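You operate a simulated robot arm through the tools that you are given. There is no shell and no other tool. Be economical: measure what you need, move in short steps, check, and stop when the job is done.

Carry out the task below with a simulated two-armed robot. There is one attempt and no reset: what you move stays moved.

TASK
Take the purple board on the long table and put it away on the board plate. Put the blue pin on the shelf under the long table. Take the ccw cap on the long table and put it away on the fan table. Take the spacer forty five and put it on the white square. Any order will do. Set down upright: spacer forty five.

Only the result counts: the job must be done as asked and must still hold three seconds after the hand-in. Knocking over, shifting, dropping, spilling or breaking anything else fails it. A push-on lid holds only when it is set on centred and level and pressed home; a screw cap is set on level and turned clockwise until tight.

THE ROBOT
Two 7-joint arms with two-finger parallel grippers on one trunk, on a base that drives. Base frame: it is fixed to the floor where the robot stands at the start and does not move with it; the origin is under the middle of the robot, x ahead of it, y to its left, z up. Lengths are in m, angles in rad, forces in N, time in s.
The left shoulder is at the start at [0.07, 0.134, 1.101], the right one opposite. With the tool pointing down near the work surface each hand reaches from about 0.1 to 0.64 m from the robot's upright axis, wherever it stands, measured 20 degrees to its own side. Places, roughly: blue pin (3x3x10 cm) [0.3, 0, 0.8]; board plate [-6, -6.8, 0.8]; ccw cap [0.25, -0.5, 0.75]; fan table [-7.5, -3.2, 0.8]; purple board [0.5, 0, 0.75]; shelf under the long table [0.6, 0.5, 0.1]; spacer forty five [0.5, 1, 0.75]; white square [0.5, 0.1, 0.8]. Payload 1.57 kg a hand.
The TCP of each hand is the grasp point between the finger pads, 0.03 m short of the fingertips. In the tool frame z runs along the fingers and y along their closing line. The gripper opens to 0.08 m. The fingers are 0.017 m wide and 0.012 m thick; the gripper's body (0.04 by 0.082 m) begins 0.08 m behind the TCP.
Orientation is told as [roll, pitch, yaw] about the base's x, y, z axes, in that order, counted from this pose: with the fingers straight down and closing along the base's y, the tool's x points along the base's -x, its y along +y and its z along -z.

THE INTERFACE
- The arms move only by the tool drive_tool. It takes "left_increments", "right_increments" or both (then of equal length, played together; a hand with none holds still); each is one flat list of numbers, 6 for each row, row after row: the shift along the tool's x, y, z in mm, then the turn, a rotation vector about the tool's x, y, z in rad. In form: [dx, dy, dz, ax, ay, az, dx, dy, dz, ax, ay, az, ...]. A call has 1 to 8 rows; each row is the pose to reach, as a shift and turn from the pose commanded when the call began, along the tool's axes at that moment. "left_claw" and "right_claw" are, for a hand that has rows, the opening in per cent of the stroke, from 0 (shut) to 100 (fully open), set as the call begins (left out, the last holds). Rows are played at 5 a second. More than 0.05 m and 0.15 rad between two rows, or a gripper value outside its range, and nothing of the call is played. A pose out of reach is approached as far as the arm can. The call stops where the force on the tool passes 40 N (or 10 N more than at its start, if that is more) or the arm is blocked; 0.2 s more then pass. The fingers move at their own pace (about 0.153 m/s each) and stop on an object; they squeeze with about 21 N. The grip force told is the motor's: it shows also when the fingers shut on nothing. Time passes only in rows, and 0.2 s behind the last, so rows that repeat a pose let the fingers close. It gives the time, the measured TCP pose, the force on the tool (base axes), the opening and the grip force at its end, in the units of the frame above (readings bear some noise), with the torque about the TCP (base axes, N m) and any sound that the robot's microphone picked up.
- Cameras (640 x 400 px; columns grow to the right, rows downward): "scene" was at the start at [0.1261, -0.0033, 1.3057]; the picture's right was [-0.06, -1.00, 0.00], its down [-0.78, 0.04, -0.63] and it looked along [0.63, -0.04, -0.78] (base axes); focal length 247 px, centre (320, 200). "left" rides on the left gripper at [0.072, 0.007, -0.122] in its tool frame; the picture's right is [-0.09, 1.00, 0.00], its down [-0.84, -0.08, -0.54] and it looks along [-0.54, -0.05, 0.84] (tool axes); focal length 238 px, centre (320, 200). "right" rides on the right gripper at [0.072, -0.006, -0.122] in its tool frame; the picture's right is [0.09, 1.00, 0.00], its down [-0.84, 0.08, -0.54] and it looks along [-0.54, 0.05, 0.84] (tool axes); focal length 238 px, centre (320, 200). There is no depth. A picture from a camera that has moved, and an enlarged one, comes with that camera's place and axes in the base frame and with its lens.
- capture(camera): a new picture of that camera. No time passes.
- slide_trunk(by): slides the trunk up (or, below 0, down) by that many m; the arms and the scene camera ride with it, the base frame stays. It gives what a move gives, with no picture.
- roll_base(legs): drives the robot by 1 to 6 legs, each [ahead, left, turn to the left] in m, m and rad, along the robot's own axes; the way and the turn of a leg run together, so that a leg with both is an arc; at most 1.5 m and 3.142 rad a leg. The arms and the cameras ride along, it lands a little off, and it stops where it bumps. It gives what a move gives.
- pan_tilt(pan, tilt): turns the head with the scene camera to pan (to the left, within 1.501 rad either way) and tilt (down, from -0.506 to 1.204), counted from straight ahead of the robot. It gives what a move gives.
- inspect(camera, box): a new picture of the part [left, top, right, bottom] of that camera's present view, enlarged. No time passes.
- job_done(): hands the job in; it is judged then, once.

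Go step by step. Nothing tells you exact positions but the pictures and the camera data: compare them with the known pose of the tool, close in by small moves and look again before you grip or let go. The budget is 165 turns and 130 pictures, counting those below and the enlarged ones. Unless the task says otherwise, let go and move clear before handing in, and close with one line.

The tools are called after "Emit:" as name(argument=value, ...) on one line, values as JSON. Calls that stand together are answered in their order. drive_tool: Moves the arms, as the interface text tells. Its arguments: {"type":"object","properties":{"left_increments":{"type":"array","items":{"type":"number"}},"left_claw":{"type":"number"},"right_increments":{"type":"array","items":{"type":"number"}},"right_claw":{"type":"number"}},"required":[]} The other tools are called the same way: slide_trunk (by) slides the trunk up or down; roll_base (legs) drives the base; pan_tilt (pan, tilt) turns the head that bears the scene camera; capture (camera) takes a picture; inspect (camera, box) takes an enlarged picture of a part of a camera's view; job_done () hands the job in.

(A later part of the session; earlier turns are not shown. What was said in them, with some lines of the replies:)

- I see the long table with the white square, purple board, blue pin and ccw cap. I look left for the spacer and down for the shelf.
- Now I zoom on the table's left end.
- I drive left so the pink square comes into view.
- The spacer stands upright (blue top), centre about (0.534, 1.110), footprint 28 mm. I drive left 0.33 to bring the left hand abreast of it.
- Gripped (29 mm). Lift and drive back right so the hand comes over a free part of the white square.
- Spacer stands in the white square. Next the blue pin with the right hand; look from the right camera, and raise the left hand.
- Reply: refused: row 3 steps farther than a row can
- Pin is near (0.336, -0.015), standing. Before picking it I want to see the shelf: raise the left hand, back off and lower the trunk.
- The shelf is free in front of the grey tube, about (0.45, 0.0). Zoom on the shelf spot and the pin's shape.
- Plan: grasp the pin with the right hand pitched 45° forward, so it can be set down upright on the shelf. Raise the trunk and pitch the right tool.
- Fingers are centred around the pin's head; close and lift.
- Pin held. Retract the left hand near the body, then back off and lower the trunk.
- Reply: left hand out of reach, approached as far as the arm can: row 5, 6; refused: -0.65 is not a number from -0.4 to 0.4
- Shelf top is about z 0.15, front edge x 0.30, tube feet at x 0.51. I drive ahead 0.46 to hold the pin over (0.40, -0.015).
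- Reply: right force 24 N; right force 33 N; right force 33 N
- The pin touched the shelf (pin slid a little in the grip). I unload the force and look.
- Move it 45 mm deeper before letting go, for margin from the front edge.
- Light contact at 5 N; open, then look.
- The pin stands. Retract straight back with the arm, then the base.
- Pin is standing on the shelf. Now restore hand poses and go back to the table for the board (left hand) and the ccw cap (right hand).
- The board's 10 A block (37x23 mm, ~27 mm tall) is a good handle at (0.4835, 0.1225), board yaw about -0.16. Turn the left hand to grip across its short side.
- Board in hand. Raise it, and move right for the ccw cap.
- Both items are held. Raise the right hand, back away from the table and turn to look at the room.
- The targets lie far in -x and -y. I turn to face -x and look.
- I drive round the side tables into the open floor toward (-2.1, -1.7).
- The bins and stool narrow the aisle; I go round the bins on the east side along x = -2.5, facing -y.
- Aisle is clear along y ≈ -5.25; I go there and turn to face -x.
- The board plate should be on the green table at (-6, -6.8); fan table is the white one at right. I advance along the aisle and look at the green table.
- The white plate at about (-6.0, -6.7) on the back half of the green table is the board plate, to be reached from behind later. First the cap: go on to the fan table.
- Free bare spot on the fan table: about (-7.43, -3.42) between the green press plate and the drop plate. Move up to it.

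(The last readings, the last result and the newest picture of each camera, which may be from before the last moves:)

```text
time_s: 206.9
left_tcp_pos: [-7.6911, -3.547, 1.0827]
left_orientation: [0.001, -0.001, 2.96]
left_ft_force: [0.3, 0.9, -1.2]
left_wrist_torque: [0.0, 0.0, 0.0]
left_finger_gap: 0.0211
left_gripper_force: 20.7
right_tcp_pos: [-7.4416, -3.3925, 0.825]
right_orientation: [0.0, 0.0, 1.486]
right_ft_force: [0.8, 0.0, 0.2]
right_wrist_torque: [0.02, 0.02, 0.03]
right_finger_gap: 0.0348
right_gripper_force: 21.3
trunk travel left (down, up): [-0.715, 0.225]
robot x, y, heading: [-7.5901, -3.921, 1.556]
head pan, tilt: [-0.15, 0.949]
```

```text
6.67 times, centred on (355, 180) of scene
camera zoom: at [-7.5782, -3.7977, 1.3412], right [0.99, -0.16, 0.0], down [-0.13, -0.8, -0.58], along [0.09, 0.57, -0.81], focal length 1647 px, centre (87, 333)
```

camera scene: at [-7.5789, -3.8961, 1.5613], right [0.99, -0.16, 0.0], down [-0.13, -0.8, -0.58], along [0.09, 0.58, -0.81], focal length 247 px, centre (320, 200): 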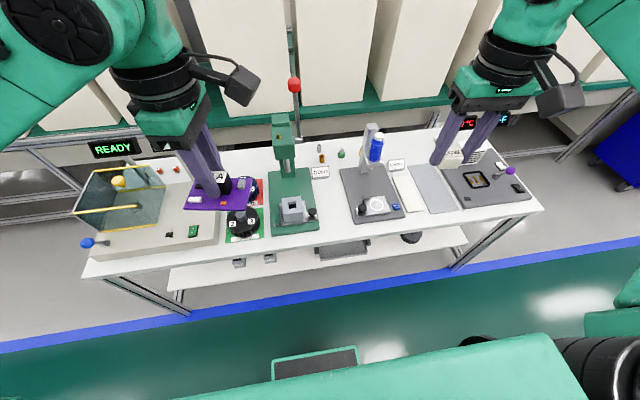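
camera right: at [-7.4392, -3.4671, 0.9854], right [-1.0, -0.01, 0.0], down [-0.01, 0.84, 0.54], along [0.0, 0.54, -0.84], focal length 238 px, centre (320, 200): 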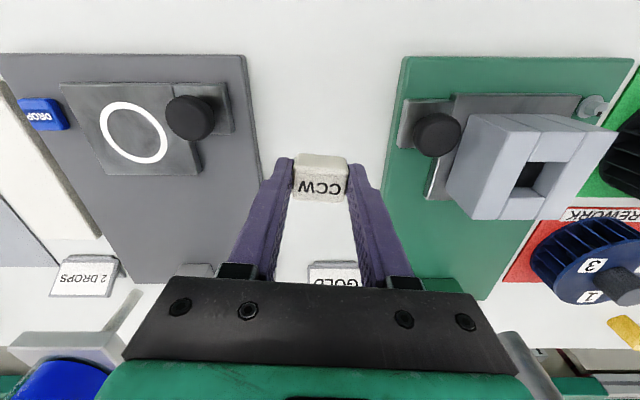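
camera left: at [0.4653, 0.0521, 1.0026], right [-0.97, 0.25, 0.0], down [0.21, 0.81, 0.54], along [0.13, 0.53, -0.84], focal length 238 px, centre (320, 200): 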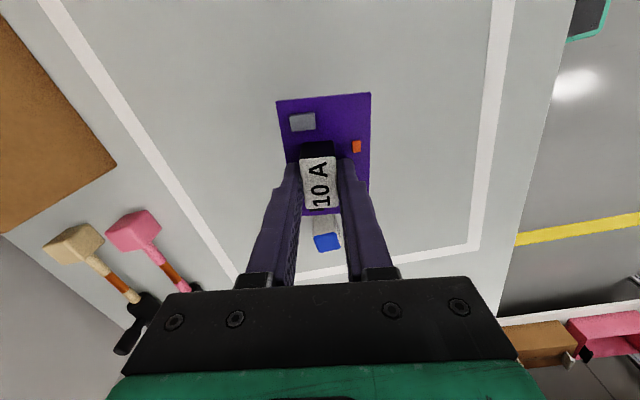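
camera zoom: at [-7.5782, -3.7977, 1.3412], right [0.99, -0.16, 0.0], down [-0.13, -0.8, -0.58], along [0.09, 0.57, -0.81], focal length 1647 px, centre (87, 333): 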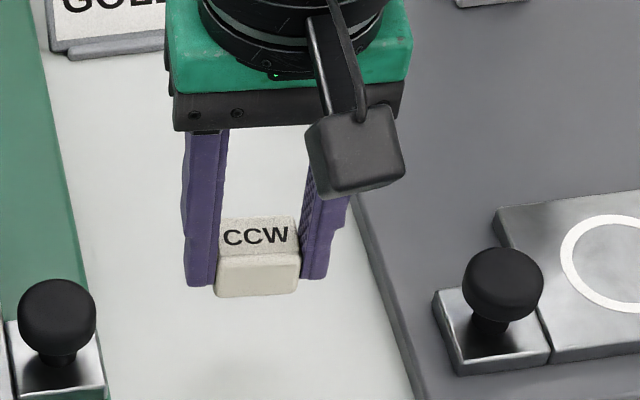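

Emit:
drive_tool(right_increments=[0, 0, 5, 0, 0, 0, 0, 0, 10, 0, 0, 0])

Emit:
drive_tool(right_increments=[0, 0, 4, 0, 0, 0, 0, 0, 8, 0, 0, 0])

Emit:
drive_tool(right_increments=[0, 0, 3, 0, 0, 0, 0, 0, 5, 0, 0, 0])

Emit:
inspect(camera="scene", box=[310, 150, 400, 210])

```text
time_s: 207.5
left_tcp_pos: [-7.6912, -3.5451, 1.0828]
left_orientation: [-0.001, -0.001, 2.959]
left_ft_force: [0.8, 0.4, -1.2]
left_wrist_torque: [0.03, 0.02, 0.01]
left_finger_gap: 0.0211
left_gripper_force: 21.0
right_tcp_pos: [-7.4409, -3.3922, 0.8144]
right_orientation: [-0.001, 0.002, 1.485]
right_ft_force: [0.0, 0.4, -0.2]
right_wrist_torque: [-0.02, 0.0, 0.01]
right_finger_gap: 0.0346
right_gripper_force: 20.8
trunk travel left (down, up): [-0.715, 0.225]
robot x, y, heading: [-7.5941, -3.9214, 1.565]
head pan, tilt: [-0.15, 0.949]
```

```text
time_s: 208.1
left_tcp_pos: [-7.6904, -3.5459, 1.0821]
left_orientation: [0.0, 0.001, 2.96]
left_ft_force: [-0.1, 0.3, -0.7]
left_wrist_torque: [0.0, 0.02, 0.01]
left_finger_gap: 0.0214
left_gripper_force: 20.8
right_tcp_pos: [-7.442, -3.3934, 0.8075]
right_orientation: [0.0, 0.0, 1.485]
right_ft_force: [-0.3, 0.7, -0.5]
right_wrist_torque: [0.0, 0.01, -0.02]
right_finger_gap: 0.0349
right_gripper_force: 21.2
trunk travel left (down, up): [-0.715, 0.225]
robot x, y, heading: [-7.59, -3.9206, 1.564]
head pan, tilt: [-0.15, 0.949]
```

```text
time_s: 208.7
left_tcp_pos: [-7.6922, -3.5474, 1.0836]
left_orientation: [-0.001, -0.001, 2.961]
left_ft_force: [0.2, -0.2, -1.3]
left_wrist_torque: [0.0, 0.03, -0.01]
left_finger_gap: 0.0213
left_gripper_force: 21.1
right_tcp_pos: [-7.4412, -3.3932, 0.8019]
right_orientation: [0.0, -0.001, 1.486]
right_ft_force: [-1.2, -0.3, 0.3]
right_wrist_torque: [0.03, -0.01, 0.0]
right_finger_gap: 0.0344
right_gripper_force: 21.0
trunk travel left (down, up): [-0.715, 0.225]
robot x, y, heading: [-7.5927, -3.9167, 1.564]
head pan, tilt: [-0.15, 0.949]
```

```text
6.67 times, centred on (355, 180) of scene
camera zoom: at [-7.5782, -3.7977, 1.3412], right [0.99, -0.16, 0.0], down [-0.13, -0.8, -0.58], along [0.09, 0.57, -0.81], focal length 1647 px, centre (87, 333)
```

zoom: 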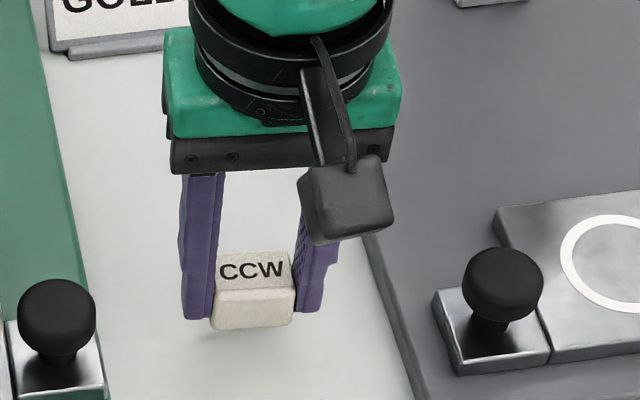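

Still slightly above; continue in small steps.

Emit:
drive_tool(right_increments=[0, 0, 3, 0, 0, 0, 0, 0, 6, 0, 0, 0])

Emit:
drive_tool(right_increments=[0, 0, 2, 0, 0, 0, 0, 0, 4, 0, 0, 0])

Emit:
drive_tool(right_increments=[0, 0, 1.5, 0, 0, 0, 0, 0, 3, 0, 0, 0])

Emit:
inspect(camera="scene", box=[310, 150, 400, 210])

```text
time_s: 209.3
left_tcp_pos: [-7.6905, -3.5461, 1.0835]
left_orientation: [0.0, 0.0, 2.96]
left_ft_force: [-0.2, -0.1, -0.6]
left_wrist_torque: [-0.02, 0.0, 0.01]
left_finger_gap: 0.0214
left_gripper_force: 21.3
right_tcp_pos: [-7.4419, -3.3943, 0.7953]
right_orientation: [0.001, -0.001, 1.486]
right_ft_force: [0.9, 0.4, -0.3]
right_wrist_torque: [0.01, 0.0, 0.0]
right_finger_gap: 0.0349
right_gripper_force: 20.6
trunk travel left (down, up): [-0.715, 0.225]
robot x, y, heading: [-7.5902, -3.9162, 1.56]
head pan, tilt: [-0.15, 0.949]
```

```text
time_s: 209.9
left_tcp_pos: [-7.6912, -3.5463, 1.0837]
left_orientation: [0.0, 0.001, 2.961]
left_ft_force: [0.4, 0.1, -1.2]
left_wrist_torque: [0.01, -0.01, 0.01]
left_finger_gap: 0.0214
left_gripper_force: 21.2
right_tcp_pos: [-7.4417, -3.3925, 0.7924]
right_orientation: [0.002, -0.001, 1.485]
right_ft_force: [-1.2, 0.1, -0.8]
right_wrist_torque: [-0.02, 0.04, 0.02]
right_finger_gap: 0.0346
right_gripper_force: 20.9
trunk travel left (down, up): [-0.715, 0.225]
robot x, y, heading: [-7.5901, -3.9205, 1.562]
head pan, tilt: [-0.15, 0.949]
```

```text
time_s: 210.5
left_tcp_pos: [-7.6908, -3.5454, 1.0822]
left_orientation: [0.0, -0.002, 2.96]
left_ft_force: [0.7, 0.5, -0.6]
left_wrist_torque: [-0.05, 0.0, 0.03]
left_finger_gap: 0.0214
left_gripper_force: 21.1
right_tcp_pos: [-7.4415, -3.3933, 0.789]
right_orientation: [0.001, -0.001, 1.483]
right_ft_force: [0.6, 0.1, 0.1]
right_wrist_torque: [-0.02, 0.01, -0.02]
right_finger_gap: 0.0348
right_gripper_force: 20.8
trunk travel left (down, up): [-0.715, 0.225]
robot x, y, heading: [-7.5863, -3.9188, 1.562]
head pan, tilt: [-0.15, 0.949]
```

```text
6.67 times, centred on (355, 180) of scene
camera zoom: at [-7.5782, -3.7977, 1.3412], right [0.99, -0.16, 0.0], down [-0.13, -0.8, -0.58], along [0.09, 0.57, -0.81], focal length 1647 px, centre (87, 333)
```

zoom: 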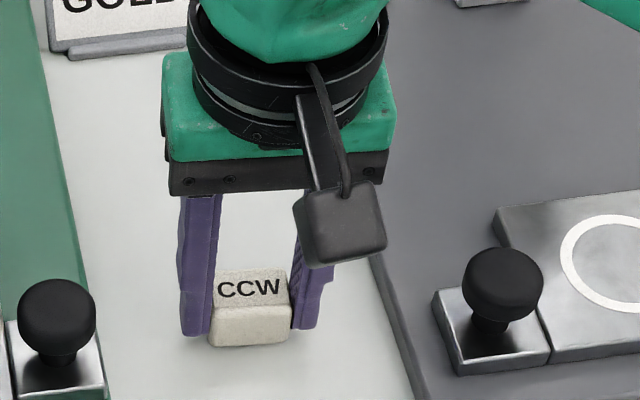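

Emit:
drive_tool(right_increments=[0, 0, 1.5, 0, 0, 0, 0, 0, 3, 0, 0, 0])

Emit:
drive_tool(right_increments=[0, 0, 1, 0, 0, 0, 0, 0, 2, 0, 0, 0])

```text
time_s: 211.1
left_tcp_pos: [-7.6908, -3.5465, 1.0829]
left_orientation: [-0.001, 0.001, 2.96]
left_ft_force: [-0.4, 0.5, -1.7]
left_wrist_torque: [-0.02, -0.01, 0.03]
left_finger_gap: 0.0209
left_gripper_force: 21.3
right_tcp_pos: [-7.4417, -3.3927, 0.7867]
right_orientation: [-0.001, 0.0, 1.485]
right_ft_force: [-0.1, 0.6, -0.1]
right_wrist_torque: [0.04, 0.04, 0.01]
right_finger_gap: 0.0346
right_gripper_force: 20.9
trunk travel left (down, up): [-0.715, 0.225]
robot x, y, heading: [-7.5876, -3.9186, 1.559]
head pan, tilt: [-0.15, 0.949]
```

```text
time_s: 211.7
left_tcp_pos: [-7.6902, -3.5473, 1.0838]
left_orientation: [-0.001, 0.002, 2.961]
left_ft_force: [-0.3, 0.5, -1.2]
left_wrist_torque: [0.04, -0.03, 0.02]
left_finger_gap: 0.0212
left_gripper_force: 20.5
right_tcp_pos: [-7.4413, -3.3938, 0.7863]
right_orientation: [0.0, -0.003, 1.486]
right_ft_force: [1.2, 2.2, 8.9]
right_wrist_torque: [0.07, -0.09, -0.01]
right_finger_gap: 0.0345
right_gripper_force: 21.3
trunk travel left (down, up): [-0.715, 0.225]
robot x, y, heading: [-7.5899, -3.9209, 1.561]
head pan, tilt: [-0.15, 0.949]
```

Contact at z 0.786. Release and lift straight up.

Emit:
drive_tool(right_increments=[0, 0, 0, 0, 0, 0, 0, 0, 0, 0, 0, 0], right_claw=62)

Emit:
drive_tool(right_increments=[0, 0, -30, 0, 0, 0, 0, 0, -75, 0, 0, 0, 0, 0, -120, 0, 0, 0, 0, 0, -165, 0, 0, 0, 0, 0, -210, 0, 0, 0, 0, 0, -255, 0, 0, 0, 0, 0, -290, 0, 0, 0])

Emit:
capture(camera="right")

```text
time_s: 212.3
left_tcp_pos: [-7.6909, -3.5459, 1.0834]
left_orientation: [0.0, 0.0, 2.961]
left_ft_force: [-0.1, 0.2, -1.1]
left_wrist_torque: [0.02, -0.01, -0.03]
left_finger_gap: 0.0214
left_gripper_force: 21.1
right_tcp_pos: [-7.4415, -3.3932, 0.783]
right_orientation: [0.0, -0.001, 1.486]
right_ft_force: [0.4, 0.7, -0.1]
right_wrist_torque: [0.01, -0.02, 0.0]
right_finger_gap: 0.0497
right_gripper_force: 0.1
trunk travel left (down, up): [-0.715, 0.225]
robot x, y, heading: [-7.591, -3.9217, 1.561]
head pan, tilt: [-0.15, 0.949]
```

```text
time_s: 213.9
left_tcp_pos: [-7.6921, -3.5467, 1.0825]
left_orientation: [0.0, 0.0, 2.96]
left_ft_force: [-0.3, 0.0, 0.2]
left_wrist_torque: [0.02, 0.01, 0.02]
left_finger_gap: 0.0212
left_gripper_force: 21.1
right_tcp_pos: [-7.4411, -3.3954, 1.0726]
right_orientation: [-0.003, -0.001, 1.483]
right_ft_force: [-0.7, 0.4, 0.3]
right_wrist_torque: [0.0, -0.01, -0.03]
right_finger_gap: 0.0497
right_gripper_force: 0.0
trunk travel left (down, up): [-0.715, 0.225]
robot x, y, heading: [-7.59, -3.9195, 1.561]
head pan, tilt: [-0.15, 0.949]
```

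```text
42 pictures are left
camera right: at [-7.4406, -3.4675, 1.196], right [-1.0, -0.01, 0.0], down [-0.01, 0.84, 0.54], along [0.0, 0.54, -0.84], focal length 238 px, centre (320, 200)
```

right: 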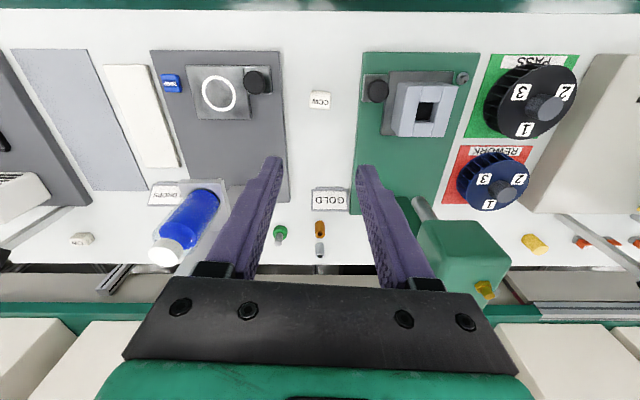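

Cap is down on the fan table. Retract the right hand and drive back east along the aisle (strafing, facing +y).

Emit:
drive_tool(right_increments=[35, -25, 0, 0, 0, 0, 70, -50, 0, 0, 0, 0, 105, -80, 0, 0, 0, 0, 140, -110, 0, 0, 0, 0, 150, -110, 0, 0, 0, 0])

Emit:
roll_base(legs=[[-0.43, 0, 0.0], [0, -0.9, 0], [-0.95, 0, 0], [0, -0.6, 0.01]])

Emit:
pan_tilt(pan=-1.45, tilt=0.4)

Emit:
capture(camera="scene")

```text
time_s: 215.1
left_tcp_pos: [-7.6914, -3.546, 1.0819]
left_orientation: [0.0, 0.002, 2.959]
left_ft_force: [0.1, -0.2, -0.1]
left_wrist_torque: [-0.04, -0.02, 0.0]
left_finger_gap: 0.0214
left_gripper_force: 21.1
right_tcp_pos: [-7.3439, -3.5517, 1.075]
right_orientation: [-0.001, -0.001, 1.485]
right_ft_force: [-0.8, -0.4, -1.0]
right_wrist_torque: [0.02, 0.0, -0.02]
right_finger_gap: 0.0496
right_gripper_force: 0.1
trunk travel left (down, up): [-0.715, 0.225]
robot x, y, heading: [-7.5875, -3.9165, 1.557]
head pan, tilt: [-0.15, 0.949]
```

```text
time_s: 229.6
left_tcp_pos: [-6.224, -4.9644, 1.0821]
left_orientation: [0.001, 0.0, 2.958]
left_ft_force: [0.5, 0.5, -0.9]
left_wrist_torque: [-0.01, 0.0, 0.01]
left_finger_gap: 0.0214
left_gripper_force: 21.2
right_tcp_pos: [-5.878, -4.9698, 1.0756]
right_orientation: [-0.003, 0.001, 1.483]
right_ft_force: [0.3, -1.2, 0.7]
right_wrist_torque: [0.01, -0.01, -0.02]
right_finger_gap: 0.0494
right_gripper_force: 0.1
trunk travel left (down, up): [-0.715, 0.225]
robot x, y, heading: [-6.1302, -5.339, 1.555]
head pan, tilt: [-0.15, 0.949]
```

```text
time_s: 231.1
left_tcp_pos: [-6.2246, -4.9635, 1.0822]
left_orientation: [0.001, 0.001, 2.958]
left_ft_force: [0.8, 0.2, 0.0]
left_wrist_torque: [0.01, 0.03, -0.01]
left_finger_gap: 0.0214
left_gripper_force: 21.1
right_tcp_pos: [-5.8784, -4.9699, 1.0761]
right_orientation: [0.0, -0.001, 1.484]
right_ft_force: [0.7, 1.0, -0.1]
right_wrist_torque: [-0.05, -0.01, -0.02]
right_finger_gap: 0.0494
right_gripper_force: 0.1
trunk travel left (down, up): [-0.715, 0.225]
robot x, y, heading: [-6.1241, -5.3404, 1.562]
head pan, tilt: [-1.45, 0.4]
```

```text
41 pictures are left
camera scene: at [-6.0322, -5.2774, 1.3878], right [0.11, -0.99, 0.0], down [-0.39, -0.04, -0.92], along [0.92, 0.1, -0.39], focal length 247 px, centre (320, 200)
```

scene: 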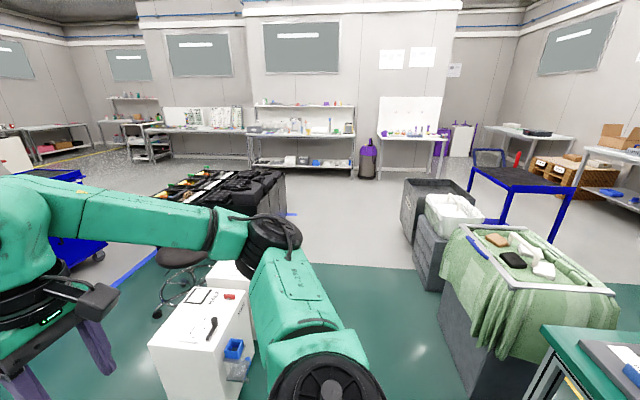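

Corridor is clear; strafe east to x ≈ -2.7, then turn to face -y and look.

Emit:
roll_base(legs=[[0.03, -1.2, 0.0], [0, -1.2, 0.005], [0, -1.05, 0], [0, 0, -1.57], [0, 0, -1.57]])

Emit:
pan_tilt(pan=-0.45, tilt=0.35)

Emit:
capture(camera="scene")

```text
time_s: 255.4
left_tcp_pos: [-2.6004, -5.7689, 1.0837]
left_orientation: [0.0, 0.001, -0.193]
left_ft_force: [0.6, -0.5, -1.6]
left_wrist_torque: [0.01, -0.02, 0.04]
left_finger_gap: 0.0213
left_gripper_force: 20.8
right_tcp_pos: [-2.9499, -5.762, 1.0747]
right_orientation: [0.0, 0.0, -1.67]
right_ft_force: [0.1, 0.7, -0.2]
right_wrist_torque: [0.01, 0.04, 0.04]
right_finger_gap: 0.0498
right_gripper_force: 0.2
trunk travel left (down, up): [-0.715, 0.225]
robot x, y, heading: [-2.6964, -5.3945, -1.595]
head pan, tilt: [-1.45, 0.4]
```

```text
time_s: 256.7
left_tcp_pos: [-2.6021, -5.77, 1.0823]
left_orientation: [0.0, -0.001, -0.192]
left_ft_force: [0.0, -0.5, -1.3]
left_wrist_torque: [0.0, -0.01, -0.03]
left_finger_gap: 0.0213
left_gripper_force: 20.6
right_tcp_pos: [-2.9488, -5.7609, 1.0756]
right_orientation: [0.0, 0.0, -1.667]
right_ft_force: [0.0, 0.5, -1.4]
right_wrist_torque: [0.0, -0.02, 0.01]
right_finger_gap: 0.0496
right_gripper_force: 0.1
trunk travel left (down, up): [-0.715, 0.225]
robot x, y, heading: [-2.6985, -5.3967, -1.594]
head pan, tilt: [-0.45, 0.351]
```

```text
40 pictures are left
camera scene: at [-2.7418, -5.526, 1.3923], right [-0.89, 0.46, 0.0], down [0.16, 0.31, -0.94], along [-0.43, -0.84, -0.34], focal length 247 px, centre (320, 200)
```

scene: 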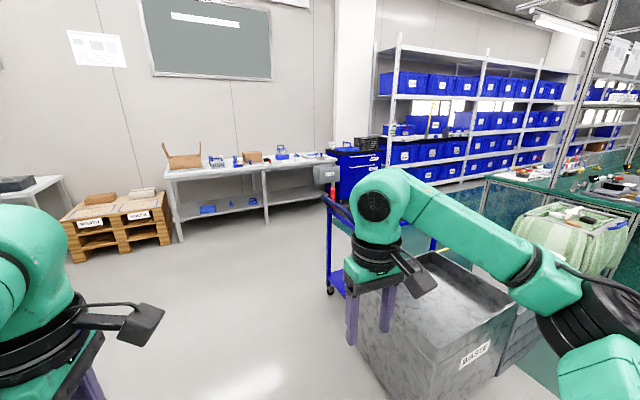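

Emit:
roll_base(legs=[[1.3, 0.0, 0.024], [0.95, 0, 0.0], [0, 0, -1.57]])

Emit:
pan_tilt(pan=-0.1, tilt=0.35)

Emit:
capture(camera="scene")

```text
time_s: 271.6
left_tcp_pos: [-3.121, -7.7634, 1.0831]
left_orientation: [0.001, -0.001, -1.733]
left_ft_force: [0.0, 0.1, -1.3]
left_wrist_torque: [0.03, 0.0, 0.02]
left_finger_gap: 0.0214
left_gripper_force: 21.4
right_tcp_pos: [-3.1223, -7.4148, 1.0741]
right_orientation: [0.001, 0.001, 3.075]
right_ft_force: [0.0, 0.1, 0.1]
right_wrist_torque: [0.0, 0.01, -0.01]
right_finger_gap: 0.0497
right_gripper_force: 0.0
trunk travel left (down, up): [-0.715, 0.225]
robot x, y, heading: [-2.7472, -7.655, -3.134]
head pan, tilt: [-0.45, 0.351]
```

```text
time_s: 272.4
left_tcp_pos: [-3.121, -7.7632, 1.0832]
left_orientation: [0.001, 0.0, -1.734]
left_ft_force: [-0.1, -0.1, -1.1]
left_wrist_torque: [0.0, 0.03, -0.02]
left_finger_gap: 0.0212
left_gripper_force: 21.1
right_tcp_pos: [-3.1222, -7.4149, 1.0747]
right_orientation: [0.001, -0.001, 3.075]
right_ft_force: [-0.2, 0.8, -0.5]
right_wrist_torque: [-0.01, 0.01, -0.02]
right_finger_gap: 0.0495
right_gripper_force: 0.1
trunk travel left (down, up): [-0.715, 0.225]
robot x, y, heading: [-2.7507, -7.6551, -3.132]
head pan, tilt: [-0.099, 0.351]
```

```text
39 pictures are left
camera scene: at [-2.8913, -7.6457, 1.3923], right [0.09, 1.0, 0.0], down [0.34, -0.03, -0.94], along [-0.94, 0.09, -0.34], focal length 247 px, centre (320, 200)
```

scene: 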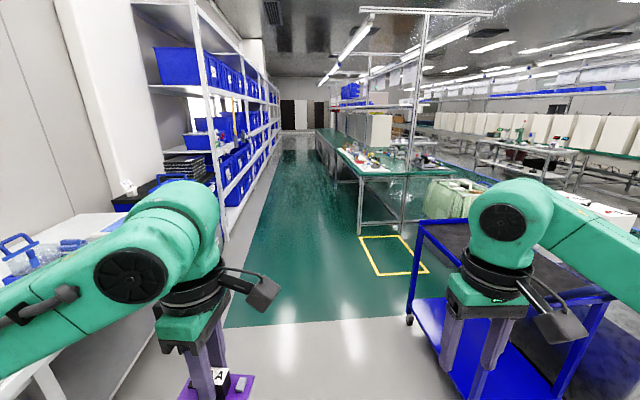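

Corridor behind the green table is clear. Drive west along it and turn to face the table.

Emit:
roll_base(legs=[[1.5, 0.0, -0.005], [1.5, 0, 0], [0.05, 0, -1.565]])

Emit:
pan_tilt(pan=0.0, tilt=0.75)

Emit:
capture(camera="scene")

```text
time_s: 290.7
left_tcp_pos: [-5.8468, -7.2626, 1.0825]
left_orientation: [0.0, 0.0, 2.925]
left_ft_force: [0.1, 1.0, -1.4]
left_wrist_torque: [-0.03, 0.02, -0.01]
left_finger_gap: 0.0212
left_gripper_force: 21.2
right_tcp_pos: [-5.5007, -7.279, 1.0749]
right_orientation: [-0.002, -0.002, 1.45]
right_ft_force: [-0.2, 0.5, 0.2]
right_wrist_torque: [0.01, -0.01, 0.01]
right_finger_gap: 0.0497
right_gripper_force: 0.1
trunk travel left (down, up): [-0.715, 0.225]
robot x, y, heading: [-5.7608, -7.6402, 1.526]
head pan, tilt: [-0.099, 0.351]
```

```text
time_s: 291.6
left_tcp_pos: [-5.8476, -7.2622, 1.0829]
left_orientation: [0.0, -0.001, 2.925]
left_ft_force: [0.1, -0.3, -0.2]
left_wrist_torque: [-0.01, -0.01, -0.01]
left_finger_gap: 0.021
left_gripper_force: 20.8
right_tcp_pos: [-5.5012, -7.28, 1.0742]
right_orientation: [-0.001, -0.002, 1.45]
right_ft_force: [-0.3, 1.3, 0.6]
right_wrist_torque: [-0.01, -0.02, -0.01]
right_finger_gap: 0.0499
right_gripper_force: 0.1
trunk travel left (down, up): [-0.715, 0.225]
robot x, y, heading: [-5.7581, -7.6425, 1.526]
head pan, tilt: [0.0, 0.75]
```

```text
38 pictures are left
camera scene: at [-5.7537, -7.5063, 1.3568], right [1.0, -0.05, 0.0], down [-0.03, -0.68, -0.73], along [0.03, 0.73, -0.68], focal length 247 px, centre (320, 200)
```

scene: 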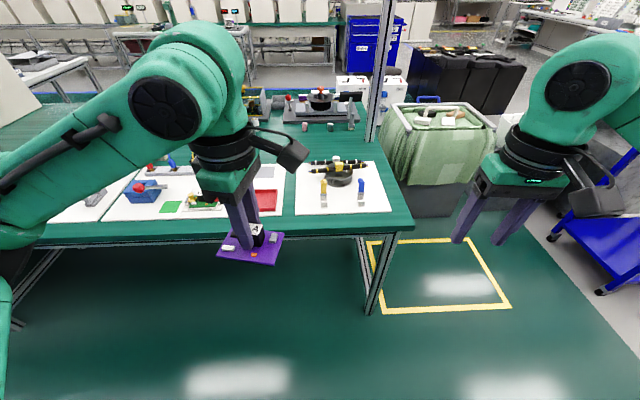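

Emit:
inspect(camera="scene", box=[60, 120, 400, 270])

Emit:
capture(camera="left")

```text
1.88 times, centred on (230, 195) of scene
camera zoom: at [-5.7537, -7.5063, 1.3568], right [1.0, -0.05, 0.0], down [-0.03, -0.68, -0.73], along [0.03, 0.73, -0.68], focal length 465 px, centre (489, 209)
```

zoom: 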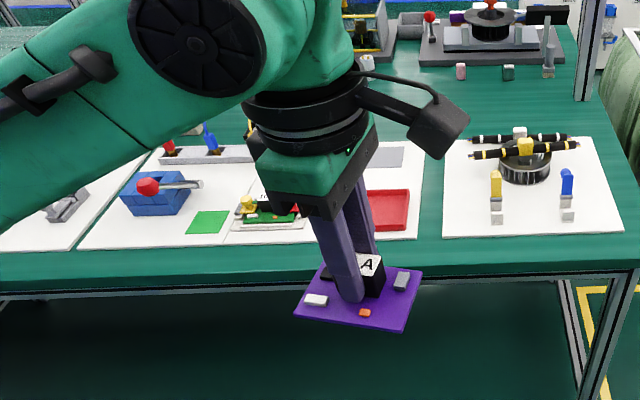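

```text
36 pictures are left
camera left: at [-5.7784, -7.283, 1.2041], right [-0.3, -0.95, 0.0], down [-0.8, 0.26, 0.54], along [-0.52, 0.17, -0.84], focal length 238 px, centre (320, 200)
```

left: 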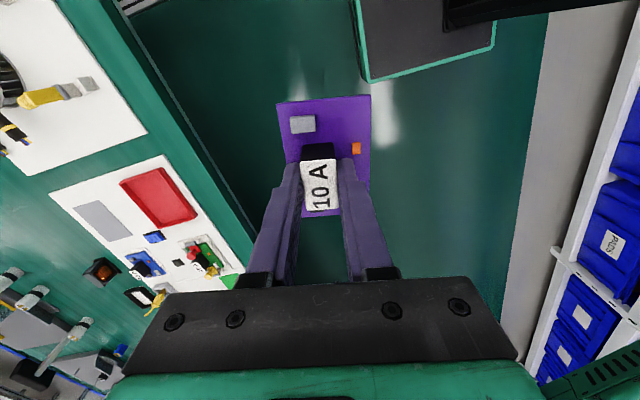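

Emit:
roll_base(legs=[[0.12, 0.42, 0.045]])

Emit:
capture(camera="right")

Emit:
pan_tilt(pan=-0.3, tilt=0.85)

Emit:
inspect(camera="scene", box=[160, 80, 480, 280])

```text
time_s: 294.2
left_tcp_pos: [-6.2723, -7.1398, 1.0829]
left_orientation: [-0.001, 0.001, 2.974]
left_ft_force: [0.2, 0.0, -1.1]
left_wrist_torque: [0.01, 0.02, 0.04]
left_finger_gap: 0.0211
left_gripper_force: 21.3
right_tcp_pos: [-5.9259, -7.1402, 1.075]
right_orientation: [0.001, -0.002, 1.499]
right_ft_force: [-0.3, -1.4, 0.3]
right_wrist_torque: [0.01, -0.03, -0.01]
right_finger_gap: 0.0495
right_gripper_force: 0.0
trunk travel left (down, up): [-0.715, 0.225]
robot x, y, heading: [-6.1634, -7.5151, 1.579]
head pan, tilt: [0.0, 0.75]
```

```text
35 pictures are left
camera right: at [-5.9235, -7.2129, 1.1979], right [-1.0, -0.02, 0.0], down [-0.02, 0.84, 0.54], along [-0.01, 0.54, -0.84], focal length 238 px, centre (320, 200)
```

right: 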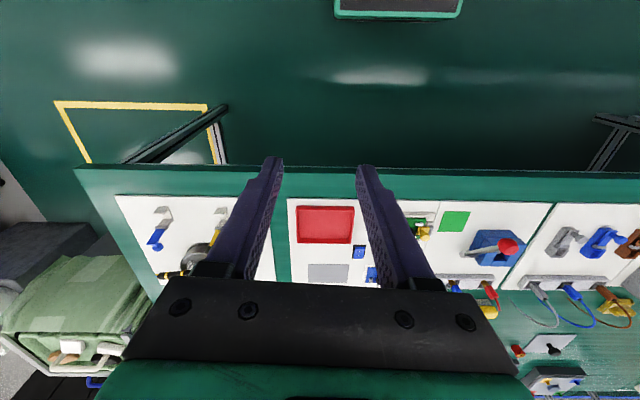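

```text
time_s: 295.0
left_tcp_pos: [-6.2733, -7.1397, 1.0831]
left_orientation: [0.001, 0.001, 2.973]
left_ft_force: [-0.3, 0.5, -0.4]
left_wrist_torque: [-0.01, 0.0, 0.01]
left_finger_gap: 0.0211
left_gripper_force: 21.1
right_tcp_pos: [-5.9258, -7.1402, 1.0753]
right_orientation: [-0.001, -0.002, 1.499]
right_ft_force: [-0.6, -1.1, -0.1]
right_wrist_torque: [-0.03, 0.04, 0.0]
right_finger_gap: 0.0496
right_gripper_force: 0.1
trunk travel left (down, up): [-0.715, 0.225]
robot x, y, heading: [-6.1649, -7.5138, 1.577]
head pan, tilt: [-0.3, 0.85]
```

```text
2.00 times, centred on (320, 180) of scene
camera zoom: at [-6.145, -7.3868, 1.3487], right [0.96, -0.29, 0.0], down [-0.22, -0.72, -0.66], along [0.19, 0.63, -0.75], focal length 494 px, centre (320, 240)
```

zoom: 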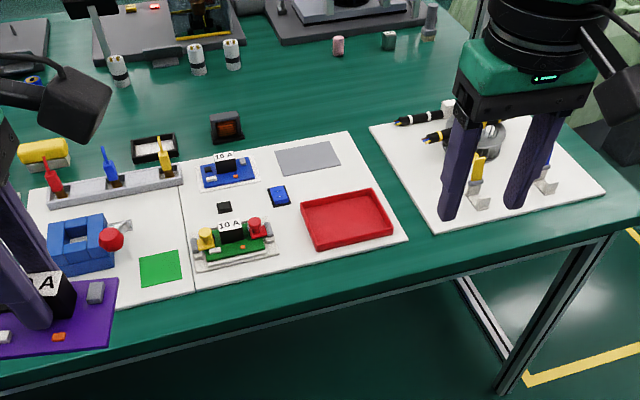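

The empty grey pad (about 10.4 x 6.3 cm) on the right white plate, centre about (-5.96, -6.707), matches the board's size: that is its place. I move over so the left hand can reach it.

Emit:
roll_base(legs=[[0.25, -0.35, -0.005]])

Emit:
drive_tool(left_increments=[0, 0, 0, 0, 0, -0.05, 0, 0, 0, 0, 0, -0.11, 0, 0, 0, 0, 0, -0.168, 0, 0, 0, 0, 0, -0.168])

Emit:
capture(camera="left")

```text
time_s: 297.6
left_tcp_pos: [-5.9248, -6.885, 1.082]
left_orientation: [-0.001, 0.0, 2.967]
left_ft_force: [-0.2, 0.3, -0.9]
left_wrist_torque: [-0.01, 0.01, -0.01]
left_finger_gap: 0.021
left_gripper_force: 21.0
right_tcp_pos: [-5.5773, -6.8865, 1.075]
right_orientation: [-0.003, -0.002, 1.492]
right_ft_force: [-0.6, 0.1, -0.2]
right_wrist_torque: [0.03, 0.02, 0.02]
right_finger_gap: 0.0496
right_gripper_force: 0.1
trunk travel left (down, up): [-0.715, 0.225]
robot x, y, heading: [-5.8177, -7.2595, 1.566]
head pan, tilt: [-0.3, 0.85]
```

```text
time_s: 298.6
left_tcp_pos: [-5.9247, -6.8828, 1.0828]
left_orientation: [0.0, -0.001, 3.138]
left_ft_force: [0.3, 0.0, -0.6]
left_wrist_torque: [0.02, -0.04, -0.02]
left_finger_gap: 0.0215
left_gripper_force: 20.4
right_tcp_pos: [-5.578, -6.8854, 1.076]
right_orientation: [0.001, -0.002, 1.492]
right_ft_force: [0.2, -0.1, 0.6]
right_wrist_torque: [0.02, -0.01, -0.01]
right_finger_gap: 0.0494
right_gripper_force: 0.1
trunk travel left (down, up): [-0.715, 0.225]
robot x, y, heading: [-5.8223, -7.2556, 1.566]
head pan, tilt: [-0.3, 0.85]
```

```text
33 pictures are left
camera left: at [-5.8526, -6.8889, 1.204], right [-0.1, -1.0, 0.0], down [-0.84, 0.08, 0.54], along [-0.54, 0.05, -0.84], focal length 238 px, centre (320, 200)
```

left: 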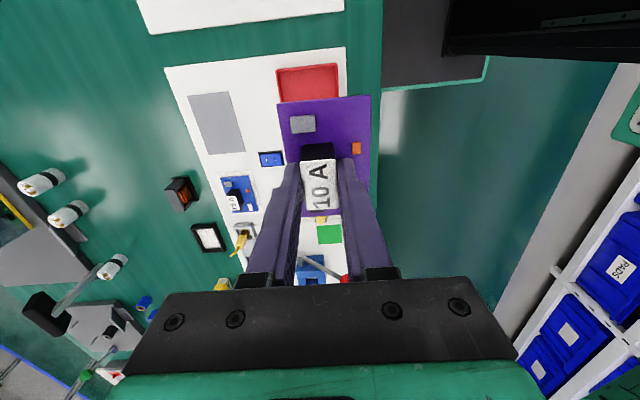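

Emit:
drive_tool(left_increments=[-6, -45, 0, 0, 0, 0, -12, -90, 0, 0, 0, 0, -18, -135, 0, 0, 0, 0, -26, -180, 0, 0, 0, 0, -26, -191, 40, 0, 0, 0, -26, -191, 85, 0, 0, 0, -26, -191, 130, 0, 0, 0, -26, -191, 160, 0, 0, 0])

Emit:
capture(camera="left")

Emit:
capture(camera="scene")

```text
time_s: 300.4
left_tcp_pos: [-5.9511, -6.6931, 0.9225]
left_orientation: [0.001, 0.0, 3.135]
left_ft_force: [-0.6, -0.7, -0.4]
left_wrist_torque: [-0.01, 0.01, 0.01]
left_finger_gap: 0.0209
left_gripper_force: 21.2
right_tcp_pos: [-5.5772, -6.8848, 1.0735]
right_orientation: [0.001, 0.001, 1.493]
right_ft_force: [0.8, 0.3, 0.9]
right_wrist_torque: [0.01, 0.01, 0.02]
right_finger_gap: 0.0497
right_gripper_force: 0.0
trunk travel left (down, up): [-0.715, 0.225]
robot x, y, heading: [-5.8237, -7.2588, 1.564]
head pan, tilt: [-0.3, 0.85]
```

```text
32 pictures are left
camera left: at [-5.8782, -6.6982, 1.0444], right [-0.1, -1.0, 0.0], down [-0.84, 0.08, 0.54], along [-0.54, 0.05, -0.84], focal length 238 px, centre (320, 200)
```

left: 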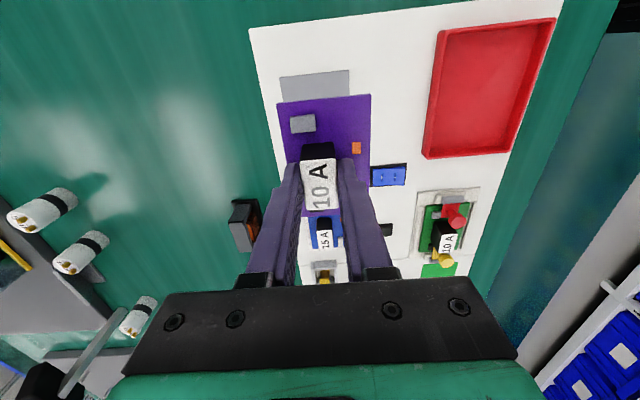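

```text
31 pictures are left
camera scene: at [-5.7975, -7.1309, 1.3487], right [0.95, -0.3, 0.0], down [-0.22, -0.72, -0.66], along [0.2, 0.63, -0.75], focal length 247 px, centre (320, 200)
```

scene: 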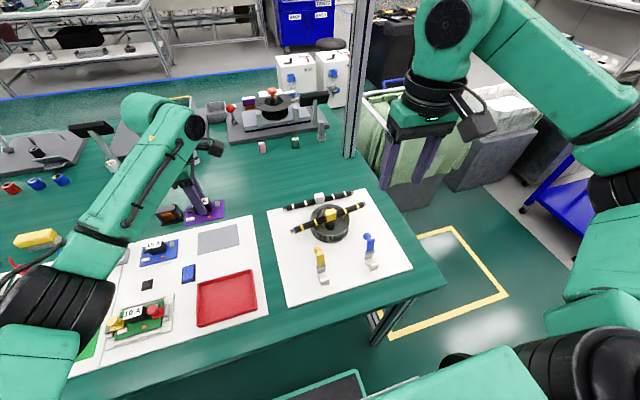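

Emit:
drive_tool(left_increments=[1, -7, 20, 0, 0, 0, 1, -7, 50, 0, 0, 0, 1, -7, 80, 0, 0, 0, 1, -7, 95, 0, 0, 0])

Emit:
inspect(camera="left", box=[220, 40, 460, 260])

```text
time_s: 301.4
left_tcp_pos: [-5.9471, -6.686, 0.8277]
left_orientation: [0.0, -0.001, 3.133]
left_ft_force: [0.4, -1.1, -0.7]
left_wrist_torque: [-0.01, 0.04, 0.0]
left_finger_gap: 0.021
left_gripper_force: 20.9
right_tcp_pos: [-5.5769, -6.8867, 1.0757]
right_orientation: [0.0, 0.001, 1.491]
right_ft_force: [-0.3, 0.1, -0.1]
right_wrist_torque: [0.02, 0.02, 0.04]
right_finger_gap: 0.0497
right_gripper_force: 0.0
trunk travel left (down, up): [-0.715, 0.225]
robot x, y, heading: [-5.8239, -7.2581, 1.564]
head pan, tilt: [-0.3, 0.85]
```

```text
1.82 times, centred on (340, 150) of left
camera zoom: at [-5.876, -6.6921, 0.9491], right [-0.1, -1.0, 0.0], down [-0.84, 0.08, 0.54], along [-0.54, 0.05, -0.84], focal length 433 px, centre (284, 291)
```

zoom: 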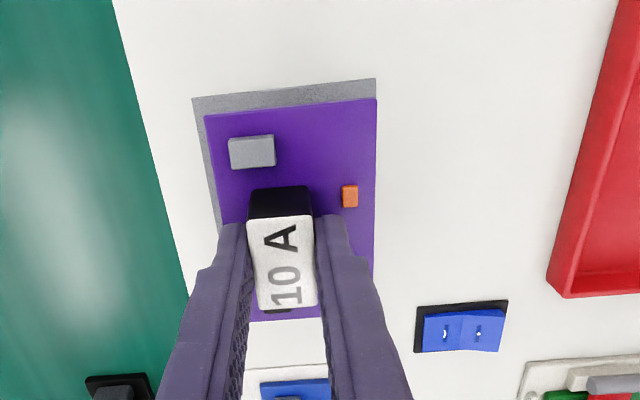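

Emit:
drive_tool(left_increments=[-3, -1, 8, 0, 0, 0, -3, -1, 15, 0, 0, 0])

Emit:
drive_tool(left_increments=[0, 0, 2.5, 0, 0, 0, 0, 0, 5, 0, 0, 0])

Emit:
drive_tool(left_increments=[0, 0, 1.5, 0, 0, 0, 0, 0, 3, 0, 0, 0])

```text
time_s: 302.0
left_tcp_pos: [-5.9523, -6.6837, 0.8124]
left_orientation: [0.0, 0.001, 3.134]
left_ft_force: [-0.1, -0.7, 0.1]
left_wrist_torque: [0.02, 0.02, 0.0]
left_finger_gap: 0.0215
left_gripper_force: 21.0
right_tcp_pos: [-5.5763, -6.8859, 1.0749]
right_orientation: [-0.001, -0.002, 1.492]
right_ft_force: [1.0, 0.2, 0.0]
right_wrist_torque: [0.04, 0.01, 0.0]
right_finger_gap: 0.0495
right_gripper_force: 0.0
trunk travel left (down, up): [-0.715, 0.225]
robot x, y, heading: [-5.8193, -7.2613, 1.565]
head pan, tilt: [-0.3, 0.85]
```

```text
time_s: 302.6
left_tcp_pos: [-5.9507, -6.6852, 0.8094]
left_orientation: [-0.001, 0.0, 3.134]
left_ft_force: [0.4, 0.3, -1.0]
left_wrist_torque: [0.02, -0.01, 0.03]
left_finger_gap: 0.0216
left_gripper_force: 20.4
right_tcp_pos: [-5.5757, -6.8859, 1.0746]
right_orientation: [0.0, 0.001, 1.493]
right_ft_force: [-0.1, 0.6, 0.0]
right_wrist_torque: [0.04, -0.04, -0.03]
right_finger_gap: 0.0495
right_gripper_force: 0.1
trunk travel left (down, up): [-0.715, 0.225]
robot x, y, heading: [-5.822, -7.2564, 1.571]
head pan, tilt: [-0.3, 0.85]
```

```text
time_s: 303.2
left_tcp_pos: [-5.9502, -6.6851, 0.8045]
left_orientation: [-0.001, 0.002, 3.136]
left_ft_force: [0.7, 0.1, -0.5]
left_wrist_torque: [-0.04, 0.02, -0.01]
left_finger_gap: 0.0211
left_gripper_force: 20.6
right_tcp_pos: [-5.5774, -6.8866, 1.0753]
right_orientation: [-0.001, 0.001, 1.493]
right_ft_force: [0.4, -0.4, -0.9]
right_wrist_torque: [-0.01, -0.01, 0.02]
right_finger_gap: 0.0499
right_gripper_force: 0.1
trunk travel left (down, up): [-0.715, 0.225]
robot x, y, heading: [-5.8223, -7.2597, 1.565]
head pan, tilt: [-0.3, 0.85]
```

Emit:
drive_tool(left_increments=[0, 0, 1.5, 0, 0, 0, 0, 0, 3, 0, 0, 0])

Emit:
inspect(camera="left", box=[220, 40, 460, 260])

```text
time_s: 303.8
left_tcp_pos: [-5.9515, -6.6841, 0.8021]
left_orientation: [0.0, 0.001, 3.135]
left_ft_force: [-0.5, -0.3, -0.5]
left_wrist_torque: [-0.01, -0.04, 0.04]
left_finger_gap: 0.0215
left_gripper_force: 21.6
right_tcp_pos: [-5.5779, -6.8871, 1.0749]
right_orientation: [-0.001, 0.0, 1.492]
right_ft_force: [0.1, -0.1, 0.1]
right_wrist_torque: [-0.01, -0.03, 0.01]
right_finger_gap: 0.0494
right_gripper_force: 0.1
trunk travel left (down, up): [-0.715, 0.225]
robot x, y, heading: [-5.8204, -7.2553, 1.565]
head pan, tilt: [-0.3, 0.85]
```

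```text
1.82 times, centred on (340, 150) of left
camera zoom: at [-5.8791, -6.6898, 0.9237], right [-0.1, -1.0, 0.0], down [-0.84, 0.08, 0.54], along [-0.54, 0.05, -0.84], focal length 433 px, centre (284, 291)
```

zoom: 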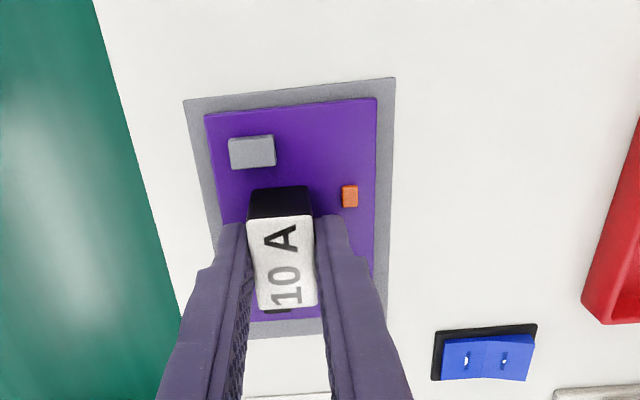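

Board is centred over the grey pad and nearly down. Continue to contact.

Emit:
drive_tool(left_increments=[0, 0, 1.5, 0, 0, 0, 0, 0, 3, 0, 0, 0])

Emit:
drive_tool(left_increments=[0, 0, 1, 0, 0, 0, 0, 0, 2, 0, 0, 0])

```text
time_s: 304.4
left_tcp_pos: [-5.9509, -6.6835, 0.8017]
left_orientation: [-0.002, 0.0, 3.134]
left_ft_force: [-0.6, 1.9, 8.5]
left_wrist_torque: [-0.1, 0.31, 0.01]
left_finger_gap: 0.0216
left_gripper_force: 20.8
right_tcp_pos: [-5.5764, -6.8857, 1.0766]
right_orientation: [0.001, -0.002, 1.492]
right_ft_force: [-0.2, -0.6, 0.0]
right_wrist_torque: [-0.01, -0.02, 0.01]
right_finger_gap: 0.0495
right_gripper_force: 0.0
trunk travel left (down, up): [-0.715, 0.225]
robot x, y, heading: [-5.8179, -7.2574, 1.563]
head pan, tilt: [-0.3, 0.85]
```

```text
time_s: 305.0
left_tcp_pos: [-5.9512, -6.6831, 0.8005]
left_orientation: [-0.005, 0.0, 3.134]
left_ft_force: [-3.6, 4.9, 18.1]
left_wrist_torque: [-0.16, 0.1, 0.0]
left_finger_gap: 0.0217
left_gripper_force: 20.3
right_tcp_pos: [-5.5762, -6.8884, 1.076]
right_orientation: [0.0, -0.004, 1.492]
right_ft_force: [1.1, 0.5, 0.1]
right_wrist_torque: [-0.03, 0.0, -0.01]
right_finger_gap: 0.0497
right_gripper_force: 0.0
trunk travel left (down, up): [-0.715, 0.225]
robot x, y, heading: [-5.8204, -7.2564, 1.567]
head pan, tilt: [-0.3, 0.85]
```

Emit:
drive_tool(left_increments=[0, 0, -1, 0, 0, 0, 0, 0, -2, 0, 0, 0])

Emit:
drive_tool(left_increments=[0, 0, 0, 0, 0, 0, 0, 0, 0, 0, 0, 0], left_claw=60)

Emit:
drive_tool(left_increments=[0, 0, -15, 0, 0, 0, 0, 0, -60, 0, 0, 0, 0, 0, -105, 0, 0, 0, 0, 0, -150, 0, 0, 0, 0, 0, -195, 0, 0, 0, 0, 0, -240, 0, 0, 0, 0, 0, -270, 0, 0, 0])

Emit:
capture(camera="left")

```text
time_s: 305.6
left_tcp_pos: [-5.9513, -6.6845, 0.7993]
left_orientation: [-0.003, 0.0, 3.134]
left_ft_force: [-3.4, 7.7, 13.6]
left_wrist_torque: [0.12, 0.07, 0.0]
left_finger_gap: 0.0214
left_gripper_force: 20.9
right_tcp_pos: [-5.5764, -6.8876, 1.0753]
right_orientation: [-0.001, -0.001, 1.492]
right_ft_force: [-0.1, -0.4, -0.4]
right_wrist_torque: [0.01, 0.02, -0.03]
right_finger_gap: 0.0494
right_gripper_force: 0.0
trunk travel left (down, up): [-0.715, 0.225]
robot x, y, heading: [-5.82, -7.2572, 1.566]
head pan, tilt: [-0.3, 0.85]
```

```text
time_s: 306.2
left_tcp_pos: [-5.9497, -6.6852, 0.7979]
left_orientation: [0.001, 0.0, 3.136]
left_ft_force: [-0.2, 0.3, 0.0]
left_wrist_torque: [-0.03, -0.02, 0.01]
left_finger_gap: 0.0479
left_gripper_force: 0.1
right_tcp_pos: [-5.577, -6.8867, 1.0754]
right_orientation: [0.001, -0.001, 1.492]
right_ft_force: [0.2, 0.1, 0.2]
right_wrist_torque: [-0.01, -0.01, -0.01]
right_finger_gap: 0.0498
right_gripper_force: 0.1
trunk travel left (down, up): [-0.715, 0.225]
robot x, y, heading: [-5.8222, -7.2551, 1.565]
head pan, tilt: [-0.3, 0.85]
```

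```text
time_s: 307.8
left_tcp_pos: [-5.9502, -6.6849, 1.0714]
left_orientation: [0.0, -0.001, 3.134]
left_ft_force: [-0.3, -1.0, -0.1]
left_wrist_torque: [-0.01, 0.0, -0.01]
left_finger_gap: 0.0479
left_gripper_force: 0.0
left hand out of reach, approached as far as the arm can: row 6
right_tcp_pos: [-5.576, -6.885, 1.0758]
right_orientation: [0.001, -0.001, 1.49]
right_ft_force: [0.1, -0.6, -0.6]
right_wrist_torque: [-0.02, 0.02, -0.05]
right_finger_gap: 0.0496
right_gripper_force: 0.0
trunk travel left (down, up): [-0.715, 0.225]
robot x, y, heading: [-5.8227, -7.2557, 1.571]
head pan, tilt: [-0.3, 0.85]
```

```text
28 pictures are left
camera left: at [-5.8783, -6.6902, 1.1921], right [-0.1, -0.99, 0.0], down [-0.84, 0.08, 0.54], along [-0.54, 0.05, -0.84], focal length 238 px, centre (320, 200)
```

left: 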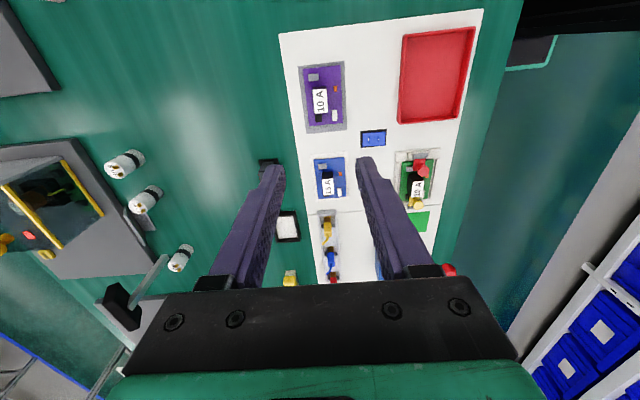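

The board lies centred on the grey pad, left-hand clear. I back off a little and hand in.

Emit:
roll_base(legs=[[-0.25, 0, 0]])

Emit:
inspect(camera="scene", box=[100, 120, 340, 320])

```text
time_s: 309.6
left_tcp_pos: [-5.9509, -6.9307, 1.0682]
left_orientation: [0.002, -0.002, 3.132]
left_ft_force: [0.0, -0.3, -0.6]
left_wrist_torque: [0.01, -0.01, -0.01]
left_finger_gap: 0.0481
left_gripper_force: 0.0
right_tcp_pos: [-5.5778, -7.1348, 1.0751]
right_orientation: [0.0, 0.0, 1.49]
right_ft_force: [-0.3, 0.2, 0.4]
right_wrist_torque: [0.06, 0.0, -0.02]
right_finger_gap: 0.0496
right_gripper_force: 0.0
trunk travel left (down, up): [-0.715, 0.225]
robot x, y, heading: [-5.818, -7.5033, 1.567]
head pan, tilt: [-0.3, 0.85]
```

```text
2.00 times, centred on (220, 220) of scene
camera zoom: at [-5.7981, -7.3791, 1.3486], right [0.95, -0.3, 0.0], down [-0.23, -0.72, -0.66], along [0.2, 0.63, -0.75], focal length 494 px, centre (520, 160)
```

zoom: 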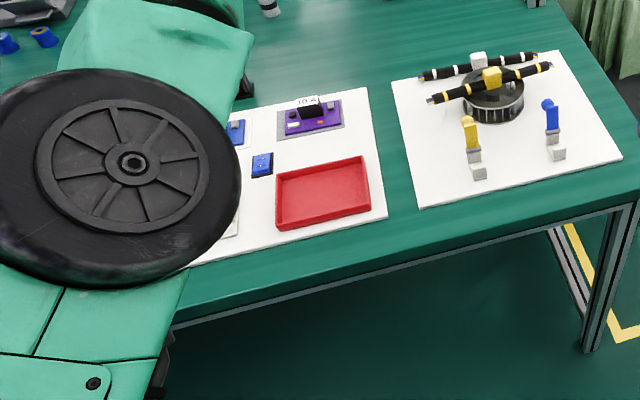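

All four items are in place and both hands are clear, so I hand the job in.

Emit:
job_done()

```text
The job is handed in.
```

I finished all four placements and handed the job in. The spacer stands upright in the white square and the blue pin stands on the shelf under the long table. The ccw cap sits on a bare part of the fan table top, and the purple board lies on the grey pad of the board plate.
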